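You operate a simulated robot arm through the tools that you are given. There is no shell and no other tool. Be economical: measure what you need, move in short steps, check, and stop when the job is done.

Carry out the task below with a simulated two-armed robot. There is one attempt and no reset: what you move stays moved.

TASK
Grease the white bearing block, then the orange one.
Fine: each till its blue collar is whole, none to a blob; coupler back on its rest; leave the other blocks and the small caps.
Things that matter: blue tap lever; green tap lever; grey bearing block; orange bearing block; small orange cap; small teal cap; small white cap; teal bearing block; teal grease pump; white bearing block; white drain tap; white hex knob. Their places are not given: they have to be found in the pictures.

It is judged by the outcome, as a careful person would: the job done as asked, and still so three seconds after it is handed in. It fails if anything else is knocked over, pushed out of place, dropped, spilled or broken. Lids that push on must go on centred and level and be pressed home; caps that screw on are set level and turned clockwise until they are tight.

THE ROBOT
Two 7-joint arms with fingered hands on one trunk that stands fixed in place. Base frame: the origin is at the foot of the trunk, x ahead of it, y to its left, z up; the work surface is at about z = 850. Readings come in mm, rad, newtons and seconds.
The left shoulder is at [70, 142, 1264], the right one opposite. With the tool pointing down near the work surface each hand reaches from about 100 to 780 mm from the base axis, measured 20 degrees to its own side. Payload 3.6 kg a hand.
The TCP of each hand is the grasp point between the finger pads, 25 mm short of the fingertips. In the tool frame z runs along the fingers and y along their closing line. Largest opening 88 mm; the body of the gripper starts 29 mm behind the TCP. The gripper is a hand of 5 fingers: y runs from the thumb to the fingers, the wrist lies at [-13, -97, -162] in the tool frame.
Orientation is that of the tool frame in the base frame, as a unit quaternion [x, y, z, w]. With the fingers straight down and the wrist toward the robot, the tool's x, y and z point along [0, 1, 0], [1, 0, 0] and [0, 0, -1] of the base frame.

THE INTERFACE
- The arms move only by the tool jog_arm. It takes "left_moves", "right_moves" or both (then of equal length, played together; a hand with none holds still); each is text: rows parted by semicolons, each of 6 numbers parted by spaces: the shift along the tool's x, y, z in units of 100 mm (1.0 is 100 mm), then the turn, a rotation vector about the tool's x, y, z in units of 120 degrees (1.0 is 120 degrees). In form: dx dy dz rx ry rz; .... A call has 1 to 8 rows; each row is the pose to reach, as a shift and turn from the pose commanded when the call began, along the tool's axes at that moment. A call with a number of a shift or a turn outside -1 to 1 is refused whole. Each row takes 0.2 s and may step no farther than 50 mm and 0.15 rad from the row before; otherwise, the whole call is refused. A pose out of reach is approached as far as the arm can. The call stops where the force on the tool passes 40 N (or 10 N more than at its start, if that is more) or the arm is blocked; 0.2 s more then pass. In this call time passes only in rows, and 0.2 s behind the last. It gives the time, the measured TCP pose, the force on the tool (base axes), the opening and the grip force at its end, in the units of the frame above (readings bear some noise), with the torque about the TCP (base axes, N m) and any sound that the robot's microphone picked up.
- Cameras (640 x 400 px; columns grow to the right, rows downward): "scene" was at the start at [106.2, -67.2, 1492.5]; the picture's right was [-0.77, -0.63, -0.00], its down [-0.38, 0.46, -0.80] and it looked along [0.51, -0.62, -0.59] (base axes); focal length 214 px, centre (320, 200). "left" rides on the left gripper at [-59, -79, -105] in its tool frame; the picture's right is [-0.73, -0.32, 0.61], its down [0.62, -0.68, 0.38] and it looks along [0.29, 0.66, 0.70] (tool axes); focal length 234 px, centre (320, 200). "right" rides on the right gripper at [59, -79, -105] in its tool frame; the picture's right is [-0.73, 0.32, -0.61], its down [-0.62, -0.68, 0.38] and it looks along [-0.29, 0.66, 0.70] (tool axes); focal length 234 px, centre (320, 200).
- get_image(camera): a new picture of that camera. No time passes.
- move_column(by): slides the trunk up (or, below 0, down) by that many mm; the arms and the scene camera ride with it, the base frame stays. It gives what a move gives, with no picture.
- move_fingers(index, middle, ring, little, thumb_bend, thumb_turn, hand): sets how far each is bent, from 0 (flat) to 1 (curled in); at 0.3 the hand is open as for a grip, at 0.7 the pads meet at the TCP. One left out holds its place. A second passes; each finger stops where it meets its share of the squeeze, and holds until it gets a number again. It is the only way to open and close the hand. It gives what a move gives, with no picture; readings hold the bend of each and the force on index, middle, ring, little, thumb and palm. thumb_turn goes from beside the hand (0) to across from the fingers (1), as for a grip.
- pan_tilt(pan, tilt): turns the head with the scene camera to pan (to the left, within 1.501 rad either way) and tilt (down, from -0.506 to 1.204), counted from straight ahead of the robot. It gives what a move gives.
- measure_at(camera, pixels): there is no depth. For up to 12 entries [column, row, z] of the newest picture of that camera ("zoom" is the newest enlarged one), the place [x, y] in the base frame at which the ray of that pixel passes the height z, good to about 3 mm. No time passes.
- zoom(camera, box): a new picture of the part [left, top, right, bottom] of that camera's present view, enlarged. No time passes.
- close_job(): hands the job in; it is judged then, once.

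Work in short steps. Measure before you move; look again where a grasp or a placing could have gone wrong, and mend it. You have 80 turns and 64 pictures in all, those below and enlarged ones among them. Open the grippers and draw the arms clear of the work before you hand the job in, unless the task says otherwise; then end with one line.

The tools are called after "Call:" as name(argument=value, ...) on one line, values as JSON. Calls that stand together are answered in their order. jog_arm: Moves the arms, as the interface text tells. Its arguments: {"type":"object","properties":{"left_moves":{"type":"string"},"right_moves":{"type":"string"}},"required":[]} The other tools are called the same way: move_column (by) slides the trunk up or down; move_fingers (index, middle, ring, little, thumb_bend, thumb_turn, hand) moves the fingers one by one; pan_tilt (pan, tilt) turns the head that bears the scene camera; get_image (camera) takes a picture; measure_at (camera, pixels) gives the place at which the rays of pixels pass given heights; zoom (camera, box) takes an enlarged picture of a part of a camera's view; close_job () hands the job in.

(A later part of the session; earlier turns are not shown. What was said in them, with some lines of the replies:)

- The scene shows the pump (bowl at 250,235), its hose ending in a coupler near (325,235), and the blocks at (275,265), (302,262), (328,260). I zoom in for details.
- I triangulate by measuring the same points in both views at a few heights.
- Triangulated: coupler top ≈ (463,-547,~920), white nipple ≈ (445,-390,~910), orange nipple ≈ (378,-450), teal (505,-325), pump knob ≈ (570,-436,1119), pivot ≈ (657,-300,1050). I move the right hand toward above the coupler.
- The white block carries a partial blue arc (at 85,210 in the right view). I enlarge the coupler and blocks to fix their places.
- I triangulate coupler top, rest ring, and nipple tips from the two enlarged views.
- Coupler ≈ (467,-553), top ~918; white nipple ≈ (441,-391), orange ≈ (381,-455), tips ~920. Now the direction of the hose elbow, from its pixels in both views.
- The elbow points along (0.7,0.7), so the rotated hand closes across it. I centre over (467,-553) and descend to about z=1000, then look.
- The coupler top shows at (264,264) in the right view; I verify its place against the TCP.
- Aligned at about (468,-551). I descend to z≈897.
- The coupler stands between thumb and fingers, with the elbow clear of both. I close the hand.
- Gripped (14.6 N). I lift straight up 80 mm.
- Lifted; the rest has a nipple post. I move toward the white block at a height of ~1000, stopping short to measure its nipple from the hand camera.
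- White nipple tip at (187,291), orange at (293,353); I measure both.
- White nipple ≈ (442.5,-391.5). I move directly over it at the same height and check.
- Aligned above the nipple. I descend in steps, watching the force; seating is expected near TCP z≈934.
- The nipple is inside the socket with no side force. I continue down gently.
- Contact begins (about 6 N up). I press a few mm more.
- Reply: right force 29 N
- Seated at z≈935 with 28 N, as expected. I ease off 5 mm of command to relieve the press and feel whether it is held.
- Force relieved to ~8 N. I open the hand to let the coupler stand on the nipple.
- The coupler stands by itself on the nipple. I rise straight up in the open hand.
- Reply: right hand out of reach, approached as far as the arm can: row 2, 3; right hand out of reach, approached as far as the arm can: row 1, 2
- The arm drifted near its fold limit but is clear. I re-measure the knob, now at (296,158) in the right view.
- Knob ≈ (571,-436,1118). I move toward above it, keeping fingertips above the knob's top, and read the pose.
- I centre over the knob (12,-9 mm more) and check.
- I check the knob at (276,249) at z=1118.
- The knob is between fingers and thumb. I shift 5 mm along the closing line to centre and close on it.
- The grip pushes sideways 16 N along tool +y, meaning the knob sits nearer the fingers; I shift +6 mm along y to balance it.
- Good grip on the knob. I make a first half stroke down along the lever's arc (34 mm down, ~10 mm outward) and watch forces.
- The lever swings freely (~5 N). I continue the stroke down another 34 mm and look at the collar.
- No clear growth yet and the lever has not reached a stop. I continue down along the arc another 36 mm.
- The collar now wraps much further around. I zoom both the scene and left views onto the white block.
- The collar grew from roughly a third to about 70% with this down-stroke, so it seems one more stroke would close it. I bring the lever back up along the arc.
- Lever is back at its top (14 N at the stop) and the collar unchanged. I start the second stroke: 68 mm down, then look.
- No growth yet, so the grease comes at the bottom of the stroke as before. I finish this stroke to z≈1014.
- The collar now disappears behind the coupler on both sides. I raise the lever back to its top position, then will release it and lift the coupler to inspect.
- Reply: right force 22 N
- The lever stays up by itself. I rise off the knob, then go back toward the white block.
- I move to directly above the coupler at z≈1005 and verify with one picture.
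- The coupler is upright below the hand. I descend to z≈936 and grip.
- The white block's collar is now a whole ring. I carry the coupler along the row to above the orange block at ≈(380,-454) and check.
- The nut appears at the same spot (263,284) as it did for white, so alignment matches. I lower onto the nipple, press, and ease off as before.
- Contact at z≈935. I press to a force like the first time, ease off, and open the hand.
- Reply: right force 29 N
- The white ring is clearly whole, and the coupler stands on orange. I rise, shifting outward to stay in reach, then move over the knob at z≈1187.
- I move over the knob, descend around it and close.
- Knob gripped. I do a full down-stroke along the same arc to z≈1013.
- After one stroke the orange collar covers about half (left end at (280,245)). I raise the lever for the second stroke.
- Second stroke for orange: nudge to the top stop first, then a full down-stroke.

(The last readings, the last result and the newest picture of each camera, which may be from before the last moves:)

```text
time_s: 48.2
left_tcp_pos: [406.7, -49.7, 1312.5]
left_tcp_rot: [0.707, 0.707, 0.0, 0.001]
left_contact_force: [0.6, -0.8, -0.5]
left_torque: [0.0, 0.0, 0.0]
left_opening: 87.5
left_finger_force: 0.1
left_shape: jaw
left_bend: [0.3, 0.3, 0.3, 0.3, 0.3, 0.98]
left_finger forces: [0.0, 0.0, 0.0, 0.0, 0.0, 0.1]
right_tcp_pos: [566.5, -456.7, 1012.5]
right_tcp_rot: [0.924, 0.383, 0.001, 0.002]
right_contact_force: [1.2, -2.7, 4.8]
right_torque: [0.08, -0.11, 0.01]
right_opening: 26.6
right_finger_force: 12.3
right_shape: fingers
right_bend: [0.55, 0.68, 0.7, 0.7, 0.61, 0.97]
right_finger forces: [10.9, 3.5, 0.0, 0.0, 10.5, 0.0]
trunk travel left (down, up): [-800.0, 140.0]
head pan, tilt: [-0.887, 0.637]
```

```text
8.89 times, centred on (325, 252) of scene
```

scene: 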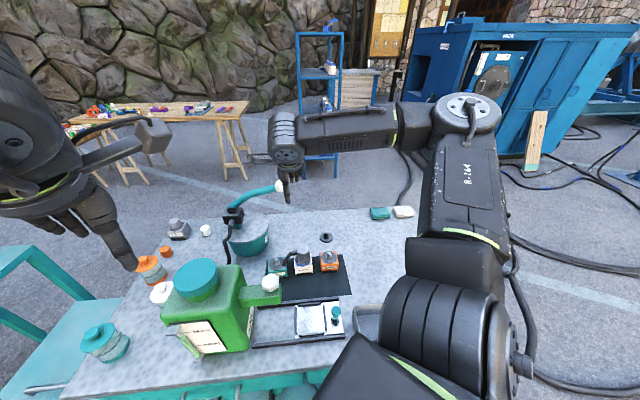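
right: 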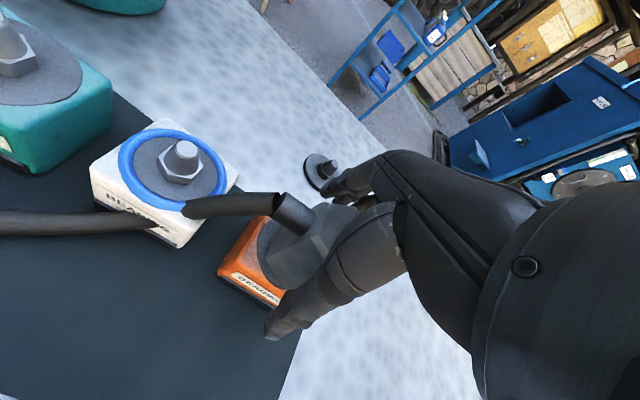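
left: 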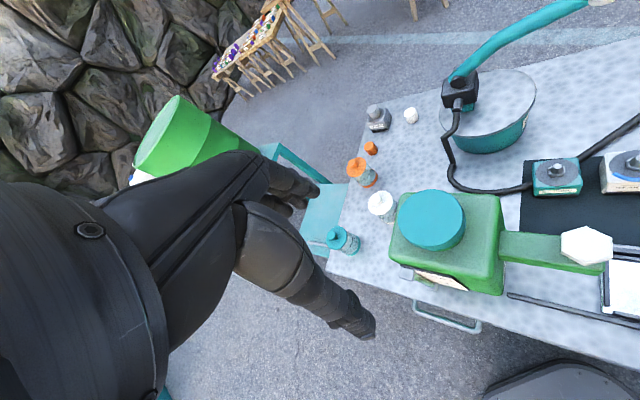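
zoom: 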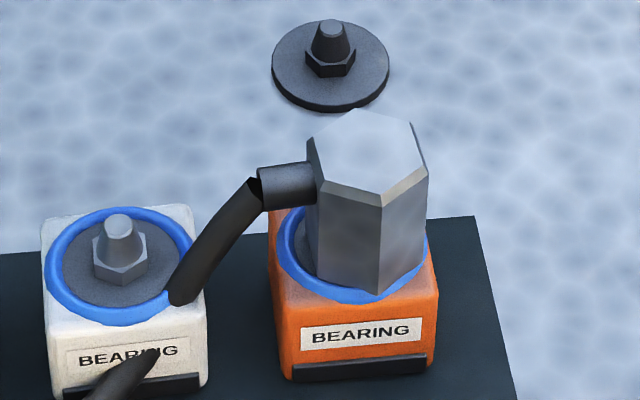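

The collar now runs up behind the coupler, as white's did when whole. I raise the lever, release the knob and return to the coupler to inspect.

Call:
jog_arm(right_moves="-0.024 0.004 -0.2 0 0 0; -0.034 0.005 -0.36 0 0 0; -0.025 0.004 -0.53 0 0 0; 0 0 -0.7 0 0 0; 0.04 -0.006 -0.87 0 0 0; 0.085 -0.013 -1 0 0 0")

Call:
move_fingers(hand="right", index=0.3, middle=0.3, ring=0.3, little=0.3, thumb_bend=0.3)

Call:
jog_arm(right_moves="0 0 -0.35 0 0 0; 0 0 -0.75 0 0 0")

```text
time_s: 49.6
left_tcp_pos: [411.1, -49.1, 1310.0]
left_tcp_rot: [0.707, 0.707, -0.002, 0.0]
left_contact_force: [0.4, -0.8, 0.2]
left_torque: [-0.02, 0.0, 0.03]
left_opening: 87.8
left_finger_force: 0.1
left_shape: jaw
left_bend: [0.3, 0.3, 0.3, 0.3, 0.3, 0.98]
left_finger forces: [0.1, 0.0, 0.0, 0.0, 0.1, 0.0]
right_tcp_pos: [575.0, -449.8, 1109.4]
right_tcp_rot: [0.924, 0.383, -0.003, -0.001]
right_contact_force: [4.1, 7.9, -12.9]
right_torque: [-0.05, 0.07, 0.09]
right_opening: 27.4
right_finger_force: 13.2
right_shape: fingers
right_bend: [0.55, 0.69, 0.7, 0.7, 0.6, 0.96]
right_finger forces: [11.0, 1.3, 0.1, 0.1, 13.5, 0.0]
trunk travel left (down, up): [-800.0, 140.0]
head pan, tilt: [-0.887, 0.637]
```

```text
time_s: 50.6
left_tcp_pos: [406.5, -50.9, 1313.4]
left_tcp_rot: [0.707, 0.707, 0.0, 0.001]
left_contact_force: [0.5, -0.6, 0.0]
left_torque: [-0.03, 0.01, -0.01]
left_opening: 87.7
left_finger_force: 0.0
left_shape: jaw
left_bend: [0.3, 0.3, 0.3, 0.3, 0.3, 0.98]
left_finger forces: [0.1, 0.0, 0.0, 0.1, 0.1, 0.0]
right_tcp_pos: [571.7, -450.1, 1113.0]
right_tcp_rot: [0.924, 0.383, 0.0, 0.0]
right_contact_force: [0.0, -0.7, -0.3]
right_torque: [-0.03, -0.02, 0.03]
right_opening: 84.3
right_finger_force: 0.2
right_shape: fingers
right_bend: [0.3, 0.3, 0.3, 0.3, 0.3, 0.97]
right_finger forces: [0.0, 0.0, 0.0, 0.1, 0.0, 0.1]
trunk travel left (down, up): [-800.0, 140.0]
head pan, tilt: [-0.887, 0.637]
```

```text
time_s: 51.2
left_tcp_pos: [407.0, -48.8, 1313.5]
left_tcp_rot: [0.707, 0.707, 0.0, 0.002]
left_contact_force: [-0.3, 0.5, 0.2]
left_torque: [-0.01, -0.03, 0.0]
left_opening: 87.4
left_finger_force: 0.0
left_shape: jaw
left_bend: [0.3, 0.3, 0.3, 0.3, 0.3, 0.98]
left_finger forces: [0.0, 0.0, 0.0, 0.0, 0.0, 0.1]
right_tcp_pos: [569.7, -448.7, 1187.2]
right_tcp_rot: [0.923, 0.384, 0.001, 0.001]
right_contact_force: [-0.1, -0.4, 0.7]
right_torque: [-0.01, -0.04, 0.0]
right_opening: 84.5
right_finger_force: 0.1
right_shape: fingers
right_bend: [0.3, 0.3, 0.3, 0.3, 0.3, 0.97]
right_finger forces: [0.0, 0.0, 0.0, 0.0, 0.0, 0.1]
trunk travel left (down, up): [-800.0, 140.0]
head pan, tilt: [-0.887, 0.637]
```

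I travel back the same way to above the orange block's coupler.

Call:
jog_arm(right_moves="-0.35 -0.15 0 0 0 0; -0.7 -0.35 0 0 0 0; -1 -0.5 0 0 0 0")

Call:
jog_arm(right_moves="-0.38 -0.2 0 0 0 0; -0.38 -0.3 0.3 0 0 0; -0.38 -0.45 0.65 0 0 0; -0.38 -0.6 1 0 0 0")

```text
time_s: 52.0
left_tcp_pos: [405.7, -52.0, 1312.4]
left_tcp_rot: [0.708, 0.707, 0.001, 0.001]
left_contact_force: [-0.6, -0.6, 0.1]
left_torque: [0.02, 0.02, -0.01]
left_opening: 87.4
left_finger_force: 0.1
left_shape: jaw
left_bend: [0.3, 0.3, 0.3, 0.3, 0.3, 0.98]
left_finger forces: [0.0, 0.0, 0.0, 0.0, 0.0, 0.0]
right_tcp_pos: [464.4, -483.4, 1186.8]
right_tcp_rot: [0.923, 0.384, 0.001, -0.001]
right_contact_force: [0.3, 0.0, -0.1]
right_torque: [-0.01, 0.01, -0.01]
right_opening: 84.6
right_finger_force: 0.0
right_shape: fingers
right_bend: [0.3, 0.3, 0.3, 0.3, 0.3, 0.97]
right_finger forces: [0.0, 0.0, 0.0, 0.0, 0.0, 0.0]
trunk travel left (down, up): [-800.0, 140.0]
head pan, tilt: [-0.887, 0.637]
```

```text
time_s: 53.0
left_tcp_pos: [406.1, -50.7, 1311.7]
left_tcp_rot: [0.707, 0.707, 0.001, 0.001]
left_contact_force: [0.0, -0.3, 0.2]
left_torque: [0.02, 0.01, 0.02]
left_opening: 87.6
left_finger_force: 0.0
left_shape: jaw
left_bend: [0.3, 0.3, 0.3, 0.3, 0.3, 0.98]
left_finger forces: [0.0, 0.0, 0.0, 0.0, 0.0, 0.1]
right_tcp_pos: [394.5, -469.0, 1088.0]
right_tcp_rot: [0.924, 0.382, 0.0, 0.0]
right_contact_force: [-0.2, 0.3, 0.7]
right_torque: [0.02, -0.02, -0.02]
right_opening: 84.5
right_finger_force: 0.1
right_shape: fingers
right_bend: [0.3, 0.3, 0.3, 0.3, 0.3, 0.98]
right_finger forces: [0.1, 0.0, 0.0, 0.1, 0.1, 0.1]
trunk travel left (down, up): [-800.0, 140.0]
head pan, tilt: [-0.887, 0.637]
```

I centre above the coupler at z≈1005 and check with a picture.

Call:
jog_arm(right_moves="0 -0.1 0.4 0 0 0; 0 -0.21 0.83 0 0 0")

Call:
get_image(camera="right")

```text
time_s: 53.6
left_tcp_pos: [406.9, -51.9, 1312.6]
left_tcp_rot: [0.707, 0.707, 0.0, 0.001]
left_contact_force: [0.0, 0.3, 0.5]
left_torque: [-0.01, 0.05, -0.01]
left_opening: 87.6
left_finger_force: 0.0
left_shape: jaw
left_bend: [0.3, 0.3, 0.3, 0.3, 0.3, 0.98]
left_finger forces: [0.0, 0.1, 0.1, 0.0, 0.0, 0.1]
right_tcp_pos: [381.6, -454.1, 1004.2]
right_tcp_rot: [0.924, 0.382, 0.0, -0.001]
right_contact_force: [-0.8, 0.5, 0.1]
right_torque: [0.02, 0.0, 0.01]
right_opening: 84.4
right_finger_force: 0.0
right_shape: fingers
right_bend: [0.3, 0.3, 0.3, 0.3, 0.3, 0.98]
right_finger forces: [0.0, 0.0, 0.0, 0.1, 0.0, 0.0]
trunk travel left (down, up): [-800.0, 140.0]
head pan, tilt: [-0.887, 0.637]
```

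```text
15 pictures are left
```

right: 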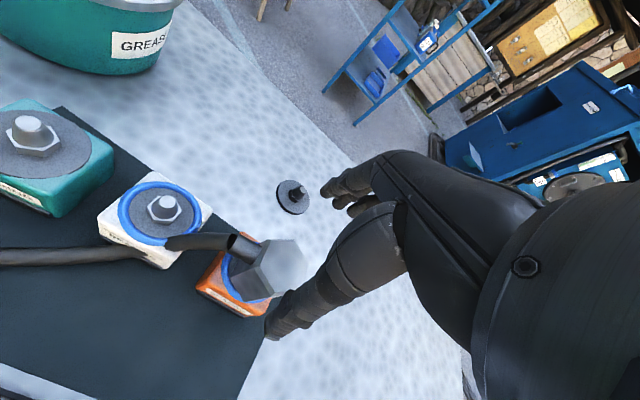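

Well aligned. I descend to z≈935, grip, lift 60 mm and inspect the orange collar.

Call:
jog_arm(right_moves="0 0 0.25 0 0 0; 0 0 0.5 0 0 0; 0 0 0.69 0 0 0")

Call:
move_fingers(hand="right", index=0.7, middle=0.7, ring=0.7, little=0.7, thumb_bend=0.7)

Call:
jog_arm(right_moves="0 0 -0.1 0 0 0; 0 0 -0.3 0 0 0; 0 0 -0.6 0 0 0")

Call:
zoom(camera="right", box=[160, 160, 400, 310])

Call:
zoom(camera="scene", box=[290, 225, 360, 275])

```text
time_s: 54.4
left_tcp_pos: [407.4, -50.7, 1311.8]
left_tcp_rot: [0.707, 0.707, 0.0, 0.001]
left_contact_force: [-0.9, 0.7, 1.4]
left_torque: [0.04, 0.01, 0.0]
left_opening: 87.7
left_finger_force: 0.1
left_shape: jaw
left_bend: [0.3, 0.3, 0.3, 0.3, 0.3, 0.98]
left_finger forces: [0.0, 0.0, 0.0, 0.0, 0.0, 0.0]
right_tcp_pos: [382.1, -454.1, 935.4]
right_tcp_rot: [0.923, 0.384, 0.0, 0.0]
right_contact_force: [-0.6, -0.7, -0.6]
right_torque: [0.01, -0.04, 0.0]
right_opening: 84.5
right_finger_force: 0.1
right_shape: fingers
right_bend: [0.3, 0.3, 0.3, 0.3, 0.3, 0.98]
right_finger forces: [0.0, 0.1, 0.1, 0.0, 0.0, 0.0]
trunk travel left (down, up): [-800.0, 140.0]
head pan, tilt: [-0.887, 0.637]
```

```text
time_s: 55.4
left_tcp_pos: [407.5, -50.2, 1313.1]
left_tcp_rot: [0.707, 0.707, 0.0, 0.002]
left_contact_force: [-0.5, 0.1, -0.3]
left_torque: [-0.01, 0.01, 0.02]
left_opening: 87.6
left_finger_force: 0.0
left_shape: jaw
left_bend: [0.3, 0.3, 0.3, 0.3, 0.3, 0.98]
left_finger forces: [0.0, 0.1, 0.1, 0.1, 0.0, 0.0]
right_tcp_pos: [381.9, -454.3, 935.9]
right_tcp_rot: [0.924, 0.383, 0.0, 0.0]
right_contact_force: [1.4, -0.6, 2.1]
right_torque: [-0.05, -0.04, -0.01]
right_opening: 31.8
right_finger_force: 14.7
right_shape: fingers
right_bend: [0.58, 0.61, 0.66, 0.7, 0.54, 0.95]
right_finger forces: [5.8, 7.0, 2.4, 0.1, 13.8, 0.1]
trunk travel left (down, up): [-800.0, 140.0]
head pan, tilt: [-0.887, 0.637]
```

```text
time_s: 56.2
left_tcp_pos: [406.4, -49.3, 1312.8]
left_tcp_rot: [0.707, 0.707, 0.0, 0.001]
left_contact_force: [0.5, -0.3, 0.0]
left_torque: [-0.02, -0.01, 0.01]
left_opening: 87.4
left_finger_force: 0.0
left_shape: jaw
left_bend: [0.3, 0.3, 0.3, 0.3, 0.3, 0.98]
left_finger forces: [0.0, 0.0, 0.0, 0.0, 0.1, 0.1]
right_tcp_pos: [382.4, -454.0, 995.8]
right_tcp_rot: [0.923, 0.384, 0.0, -0.001]
right_contact_force: [-0.6, 0.2, -2.0]
right_torque: [-0.02, -0.01, 0.02]
right_opening: 31.9
right_finger_force: 14.0
right_shape: fingers
right_bend: [0.59, 0.61, 0.66, 0.7, 0.54, 0.95]
right_finger forces: [5.5, 6.7, 2.2, 0.1, 13.8, 0.0]
trunk travel left (down, up): [-800.0, 140.0]
head pan, tilt: [-0.887, 0.637]
```

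```text
2.67 times, centred on (280, 235) of right
```

zoom: 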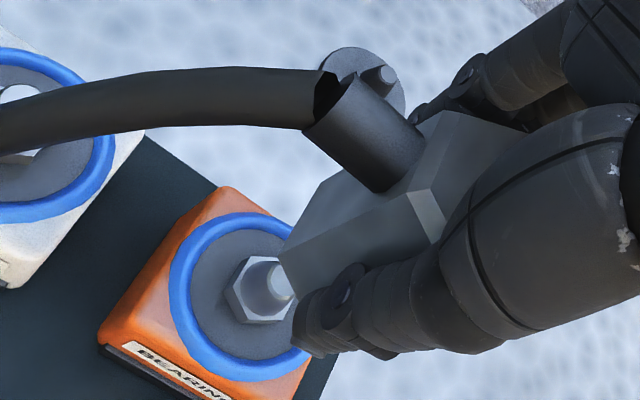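

```text
8.00 times, centred on (325, 250) of scene
```

zoom: 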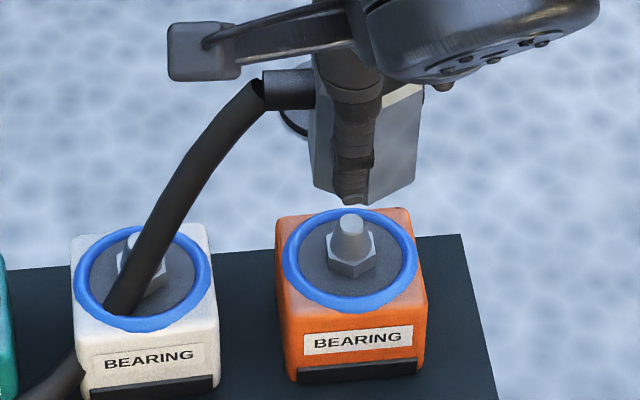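

The orange collar is whole too. I carry the coupler back to above its rest at (468,-553).

Call:
jog_arm(right_moves="-0.02 0.35 -0.1 0 0 0; -0.05 0.7 -0.1 0 0 0; -0.06 1 -0.1 0 0 0")

Call:
jog_arm(right_moves="-0.025 0.3 0 0 0 0; -0.025 0.32 0.3 0 0 0")

Call:
zoom(camera="right", box=[160, 160, 400, 310])

Call:
zoom(camera="scene", box=[290, 205, 360, 255])

```text
time_s: 57.0
left_tcp_pos: [407.5, -50.9, 1312.7]
left_tcp_rot: [0.707, 0.707, 0.001, 0.0]
left_contact_force: [0.8, 0.2, -0.1]
left_torque: [-0.02, 0.03, 0.02]
left_opening: 87.6
left_finger_force: 0.1
left_shape: jaw
left_bend: [0.3, 0.3, 0.3, 0.3, 0.3, 0.98]
left_finger forces: [0.0, 0.1, 0.0, 0.0, 0.1, 0.1]
right_tcp_pos: [452.5, -529.6, 1005.1]
right_tcp_rot: [0.924, 0.383, -0.001, -0.001]
right_contact_force: [0.2, 0.2, -1.4]
right_torque: [0.0, 0.0, 0.02]
right_opening: 31.3
right_finger_force: 14.6
right_shape: fingers
right_bend: [0.59, 0.61, 0.66, 0.7, 0.54, 0.95]
right_finger forces: [5.7, 6.7, 2.2, 0.0, 13.5, 0.0]
trunk travel left (down, up): [-800.0, 140.0]
head pan, tilt: [-0.887, 0.637]
```

```text
time_s: 57.6
left_tcp_pos: [406.8, -52.1, 1311.4]
left_tcp_rot: [0.707, 0.707, 0.001, 0.0]
left_contact_force: [0.0, 0.3, 0.6]
left_torque: [-0.01, -0.02, 0.01]
left_opening: 87.7
left_finger_force: 0.2
left_shape: jaw
left_bend: [0.3, 0.3, 0.3, 0.3, 0.3, 0.98]
left_finger forces: [0.0, 0.0, 0.1, 0.0, 0.0, 0.1]
right_tcp_pos: [471.3, -552.9, 974.8]
right_tcp_rot: [0.924, 0.383, 0.001, -0.001]
right_contact_force: [0.9, 0.8, -1.4]
right_torque: [0.02, 0.04, -0.03]
right_opening: 31.6
right_finger_force: 13.8
right_shape: fingers
right_bend: [0.59, 0.61, 0.66, 0.7, 0.54, 0.95]
right_finger forces: [5.8, 6.7, 2.2, 0.0, 13.5, 0.0]
trunk travel left (down, up): [-800.0, 140.0]
head pan, tilt: [-0.887, 0.637]
```

```text
2.67 times, centred on (280, 235) of right
```

zoom: 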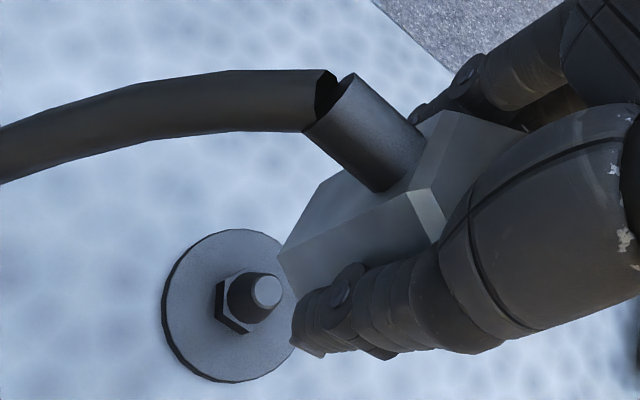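

```text
8.00 times, centred on (325, 230) of scene
```

zoom: 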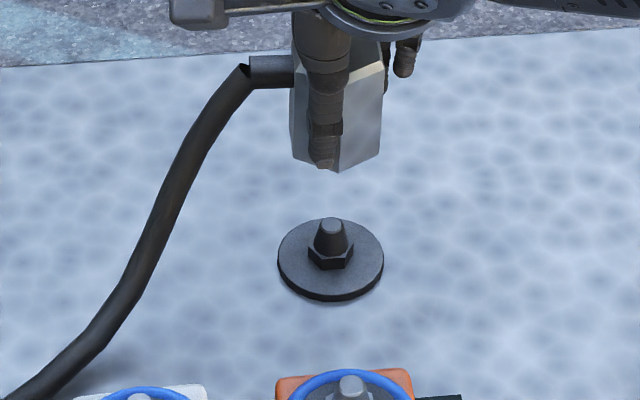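

The rest post is below the socket, offset at most 1–2 mm. I correct slightly and lower toward seating at z≈896.

Call:
jog_arm(right_moves="-0.01 -0.01 0.3 0 0 0; -0.01 -0.01 0.55 0 0 0; -0.01 -0.01 0.68 0 0 0; -0.01 -0.01 0.74 0 0 0")

Call:
jog_arm(right_moves="0 0 0.02 0 0 0; 0 0 0.045 0 0 0; 0 0 0.065 0 0 0")

```text
time_s: 58.6
left_tcp_pos: [407.8, -50.7, 1310.8]
left_tcp_rot: [0.707, 0.707, 0.0, 0.001]
left_contact_force: [-0.2, 0.5, 0.5]
left_torque: [-0.01, -0.04, -0.02]
left_opening: 87.9
left_finger_force: 0.0
left_shape: jaw
left_bend: [0.3, 0.3, 0.3, 0.3, 0.3, 0.98]
left_finger forces: [0.1, 0.0, 0.0, 0.0, 0.0, 0.0]
right_tcp_pos: [468.7, -553.4, 901.6]
right_tcp_rot: [0.924, 0.384, 0.0, 0.0]
right_contact_force: [0.3, -0.5, -1.7]
right_torque: [0.01, -0.02, 0.01]
right_opening: 31.3
right_finger_force: 14.0
right_shape: fingers
right_bend: [0.59, 0.61, 0.66, 0.7, 0.54, 0.95]
right_finger forces: [5.9, 6.7, 2.2, 0.0, 13.5, 0.1]
trunk travel left (down, up): [-800.0, 140.0]
head pan, tilt: [-0.887, 0.637]
```

```text
time_s: 59.4
left_tcp_pos: [407.9, -50.8, 1312.9]
left_tcp_rot: [0.707, 0.708, 0.0, 0.002]
left_contact_force: [0.2, 0.3, 0.3]
left_torque: [-0.01, 0.02, -0.01]
left_opening: 87.7
left_finger_force: 0.0
left_shape: jaw
left_bend: [0.3, 0.3, 0.3, 0.3, 0.3, 0.98]
left_finger forces: [0.0, 0.0, 0.0, 0.1, 0.1, 0.0]
right_tcp_pos: [470.0, -553.8, 894.5]
right_tcp_rot: [0.923, 0.384, 0.001, 0.0]
right_contact_force: [0.0, -0.8, -1.7]
right_torque: [-0.04, -0.04, -0.02]
right_opening: 31.5
right_finger_force: 13.7
right_shape: fingers
right_bend: [0.59, 0.61, 0.66, 0.7, 0.55, 0.95]
right_finger forces: [6.1, 6.9, 2.2, 0.0, 12.8, 0.1]
trunk travel left (down, up): [-800.0, 140.0]
head pan, tilt: [-0.887, 0.637]
```

No contact yet; I go on a few mm until it seats.

Call:
jog_arm(right_moves="0 0 0.02 0 0 0; 0 0 0.04 0 0 0")

```text
time_s: 60.0
left_tcp_pos: [406.1, -49.5, 1313.9]
left_tcp_rot: [0.707, 0.707, -0.001, 0.001]
left_contact_force: [0.3, -0.4, -0.5]
left_torque: [0.0, -0.02, 0.03]
left_opening: 87.6
left_finger_force: 0.1
left_shape: jaw
left_bend: [0.3, 0.3, 0.3, 0.3, 0.3, 0.98]
left_finger forces: [0.1, 0.0, 0.1, 0.0, 0.0, 0.0]
right_tcp_pos: [469.5, -552.6, 891.5]
right_tcp_rot: [0.924, 0.383, 0.001, 0.002]
right_contact_force: [3.0, -0.5, 8.5]
right_torque: [-0.23, -0.1, -0.01]
right_opening: 31.3
right_finger_force: 16.3
right_shape: fingers
right_bend: [0.59, 0.61, 0.66, 0.7, 0.55, 0.95]
right_finger forces: [7.2, 7.8, 2.8, 0.0, 14.5, 0.0]
trunk travel left (down, up): [-800.0, 140.0]
head pan, tilt: [-0.887, 0.637]
```

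Contact. I press a little further to seat it, ease off, and open the hand.

Call:
jog_arm(right_moves="0 0 0.02 0 0 0; 0 0 0.04 0 0 0")

Call:
jog_arm(right_moves="0 0 -0.03 0 0 0; 0 0 -0.05 0 0 0")

Call:
move_fingers(hand="right", index=0.3, middle=0.3, ring=0.3, little=0.3, thumb_bend=0.3)

Call:
get_image(camera="right")

```text
time_s: 60.6
left_tcp_pos: [405.4, -48.8, 1314.6]
left_tcp_rot: [0.707, 0.707, 0.0, 0.002]
left_contact_force: [-0.3, -0.6, -0.1]
left_torque: [-0.02, -0.03, 0.0]
left_opening: 87.5
left_finger_force: 0.0
left_shape: jaw
left_bend: [0.3, 0.3, 0.3, 0.3, 0.3, 0.98]
left_finger forces: [0.1, 0.0, 0.1, 0.0, 0.0, 0.1]
right_tcp_pos: [469.4, -551.5, 890.4]
right_tcp_rot: [0.924, 0.383, 0.001, 0.003]
right_contact_force: [5.4, -3.6, 22.2]
right_torque: [-0.38, -0.09, 0.01]
right_opening: 31.1
right_finger_force: 18.3
right_shape: fingers
right_bend: [0.58, 0.61, 0.66, 0.7, 0.56, 0.94]
right_finger forces: [8.0, 9.8, 4.1, 0.0, 15.1, 0.0]
trunk travel left (down, up): [-800.0, 140.0]
head pan, tilt: [-0.887, 0.637]
```

```text
time_s: 61.2
left_tcp_pos: [407.7, -49.6, 1313.5]
left_tcp_rot: [0.707, 0.707, 0.0, 0.002]
left_contact_force: [-0.2, 0.3, 0.2]
left_torque: [0.0, 0.01, -0.02]
left_opening: 87.4
left_finger_force: 0.1
left_shape: jaw
left_bend: [0.3, 0.3, 0.3, 0.3, 0.3, 0.98]
left_finger forces: [0.0, 0.0, 0.0, 0.0, 0.0, 0.0]
right_tcp_pos: [469.7, -551.5, 891.9]
right_tcp_rot: [0.924, 0.383, -0.001, 0.001]
right_contact_force: [6.2, -3.1, 9.5]
right_torque: [-0.34, -0.16, -0.03]
right_opening: 31.3
right_finger_force: 17.0
right_shape: fingers
right_bend: [0.58, 0.6, 0.66, 0.7, 0.57, 0.94]
right_finger forces: [8.0, 8.9, 3.3, 0.1, 13.7, 0.0]
trunk travel left (down, up): [-800.0, 140.0]
head pan, tilt: [-0.887, 0.637]
```

```text
time_s: 62.2
left_tcp_pos: [406.9, -50.1, 1312.4]
left_tcp_rot: [0.707, 0.707, 0.0, 0.002]
left_contact_force: [-0.9, -0.1, 0.4]
left_torque: [0.0, -0.01, 0.02]
left_opening: 87.3
left_finger_force: 0.1
left_shape: jaw
left_bend: [0.3, 0.3, 0.3, 0.3, 0.3, 0.98]
left_finger forces: [0.1, 0.0, 0.1, 0.0, 0.0, 0.1]
right_tcp_pos: [467.9, -553.2, 890.9]
right_tcp_rot: [0.924, 0.383, 0.0, 0.0]
right_contact_force: [-0.4, 0.8, -0.5]
right_torque: [0.01, 0.01, 0.0]
right_opening: 84.6
right_finger_force: 0.2
right_shape: fingers
right_bend: [0.3, 0.3, 0.3, 0.3, 0.3, 0.97]
right_finger forces: [0.0, 0.0, 0.0, 0.0, 0.0, 0.1]
trunk travel left (down, up): [-800.0, 140.0]
head pan, tilt: [-0.887, 0.637]
```

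```text
10 pictures are left
```

right: 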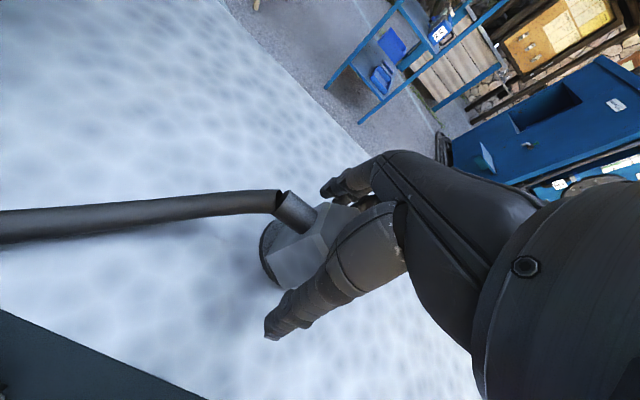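

The coupler stands on its rest. I draw the hand straight up and away, then take a final look.

Call:
jog_arm(right_moves="0 0 -0.3 0 0 0; 0 0 -0.65 0 0 0; 0 0 -1 0 0 0")

Call:
jog_arm(right_moves="-0.1 0 -0.35 0 0 0; -0.2 0 -0.7 0 0 0; -0.4 0 -1 0 0 0")

Call:
get_image(camera="scene")

Call:
zoom(camera="scene", box=[250, 210, 350, 275])

```text
time_s: 63.0
left_tcp_pos: [405.9, -50.2, 1312.7]
left_tcp_rot: [0.707, 0.707, 0.0, 0.001]
left_contact_force: [-0.4, -0.1, -0.2]
left_torque: [0.0, 0.01, -0.02]
left_opening: 87.5
left_finger_force: 0.1
left_shape: jaw
left_bend: [0.3, 0.3, 0.3, 0.3, 0.3, 0.98]
left_finger forces: [0.0, 0.0, 0.0, 0.1, 0.0, 0.1]
right_tcp_pos: [468.9, -555.1, 994.6]
right_tcp_rot: [0.924, 0.383, 0.0, 0.0]
right_contact_force: [0.6, -0.4, -0.5]
right_torque: [0.01, 0.0, 0.03]
right_opening: 84.3
right_finger_force: 0.1
right_shape: fingers
right_bend: [0.3, 0.3, 0.3, 0.3, 0.3, 0.97]
right_finger forces: [0.0, 0.0, 0.0, 0.0, 0.0, 0.0]
trunk travel left (down, up): [-800.0, 140.0]
head pan, tilt: [-0.887, 0.637]
```

```text
time_s: 63.8
left_tcp_pos: [406.1, -50.9, 1314.0]
left_tcp_rot: [0.707, 0.707, 0.001, 0.001]
left_contact_force: [0.3, -1.2, 0.1]
left_torque: [0.03, -0.02, 0.01]
left_opening: 87.6
left_finger_force: 0.0
left_shape: jaw
left_bend: [0.3, 0.3, 0.3, 0.3, 0.3, 0.98]
left_finger forces: [0.1, 0.0, 0.0, 0.0, 0.0, 0.1]
right_tcp_pos: [440.2, -581.2, 1091.1]
right_tcp_rot: [0.923, 0.384, 0.001, 0.0]
right_contact_force: [0.7, 0.6, -0.5]
right_torque: [-0.03, 0.02, -0.02]
right_opening: 84.4
right_finger_force: 0.0
right_shape: fingers
right_bend: [0.3, 0.3, 0.3, 0.3, 0.3, 0.97]
right_finger forces: [0.0, 0.0, 0.0, 0.0, 0.1, 0.1]
trunk travel left (down, up): [-800.0, 140.0]
head pan, tilt: [-0.887, 0.637]
```

```text
9 pictures are left
```

scene: 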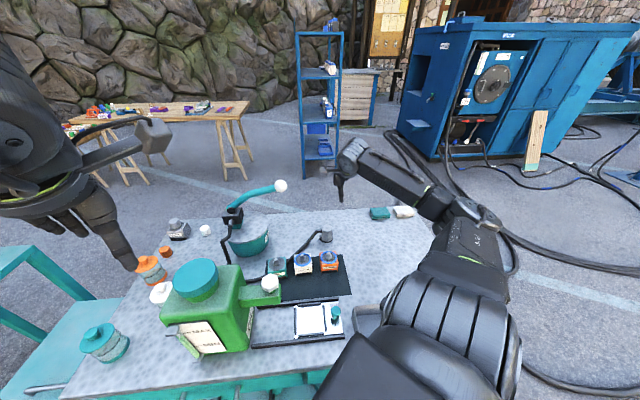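

```text
6.15 times, centred on (300, 242) of scene
```

zoom: 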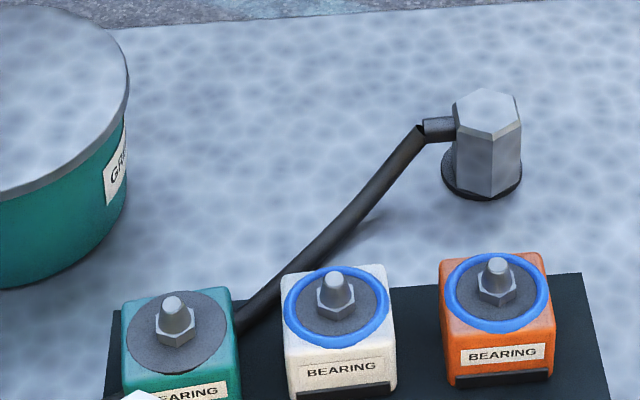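

Both collars are whole, the coupler sits on its rest, the teal block is untouched, the lever is up, and the hands are open and clear. I hand in the job.

Call:
close_job()

```text
The job is handed in.
```

I greased the white bearing block and then the orange one. Each blue collar is a whole ring with no blob, the coupler is back on its rest, and the other blocks and small caps were left alone.
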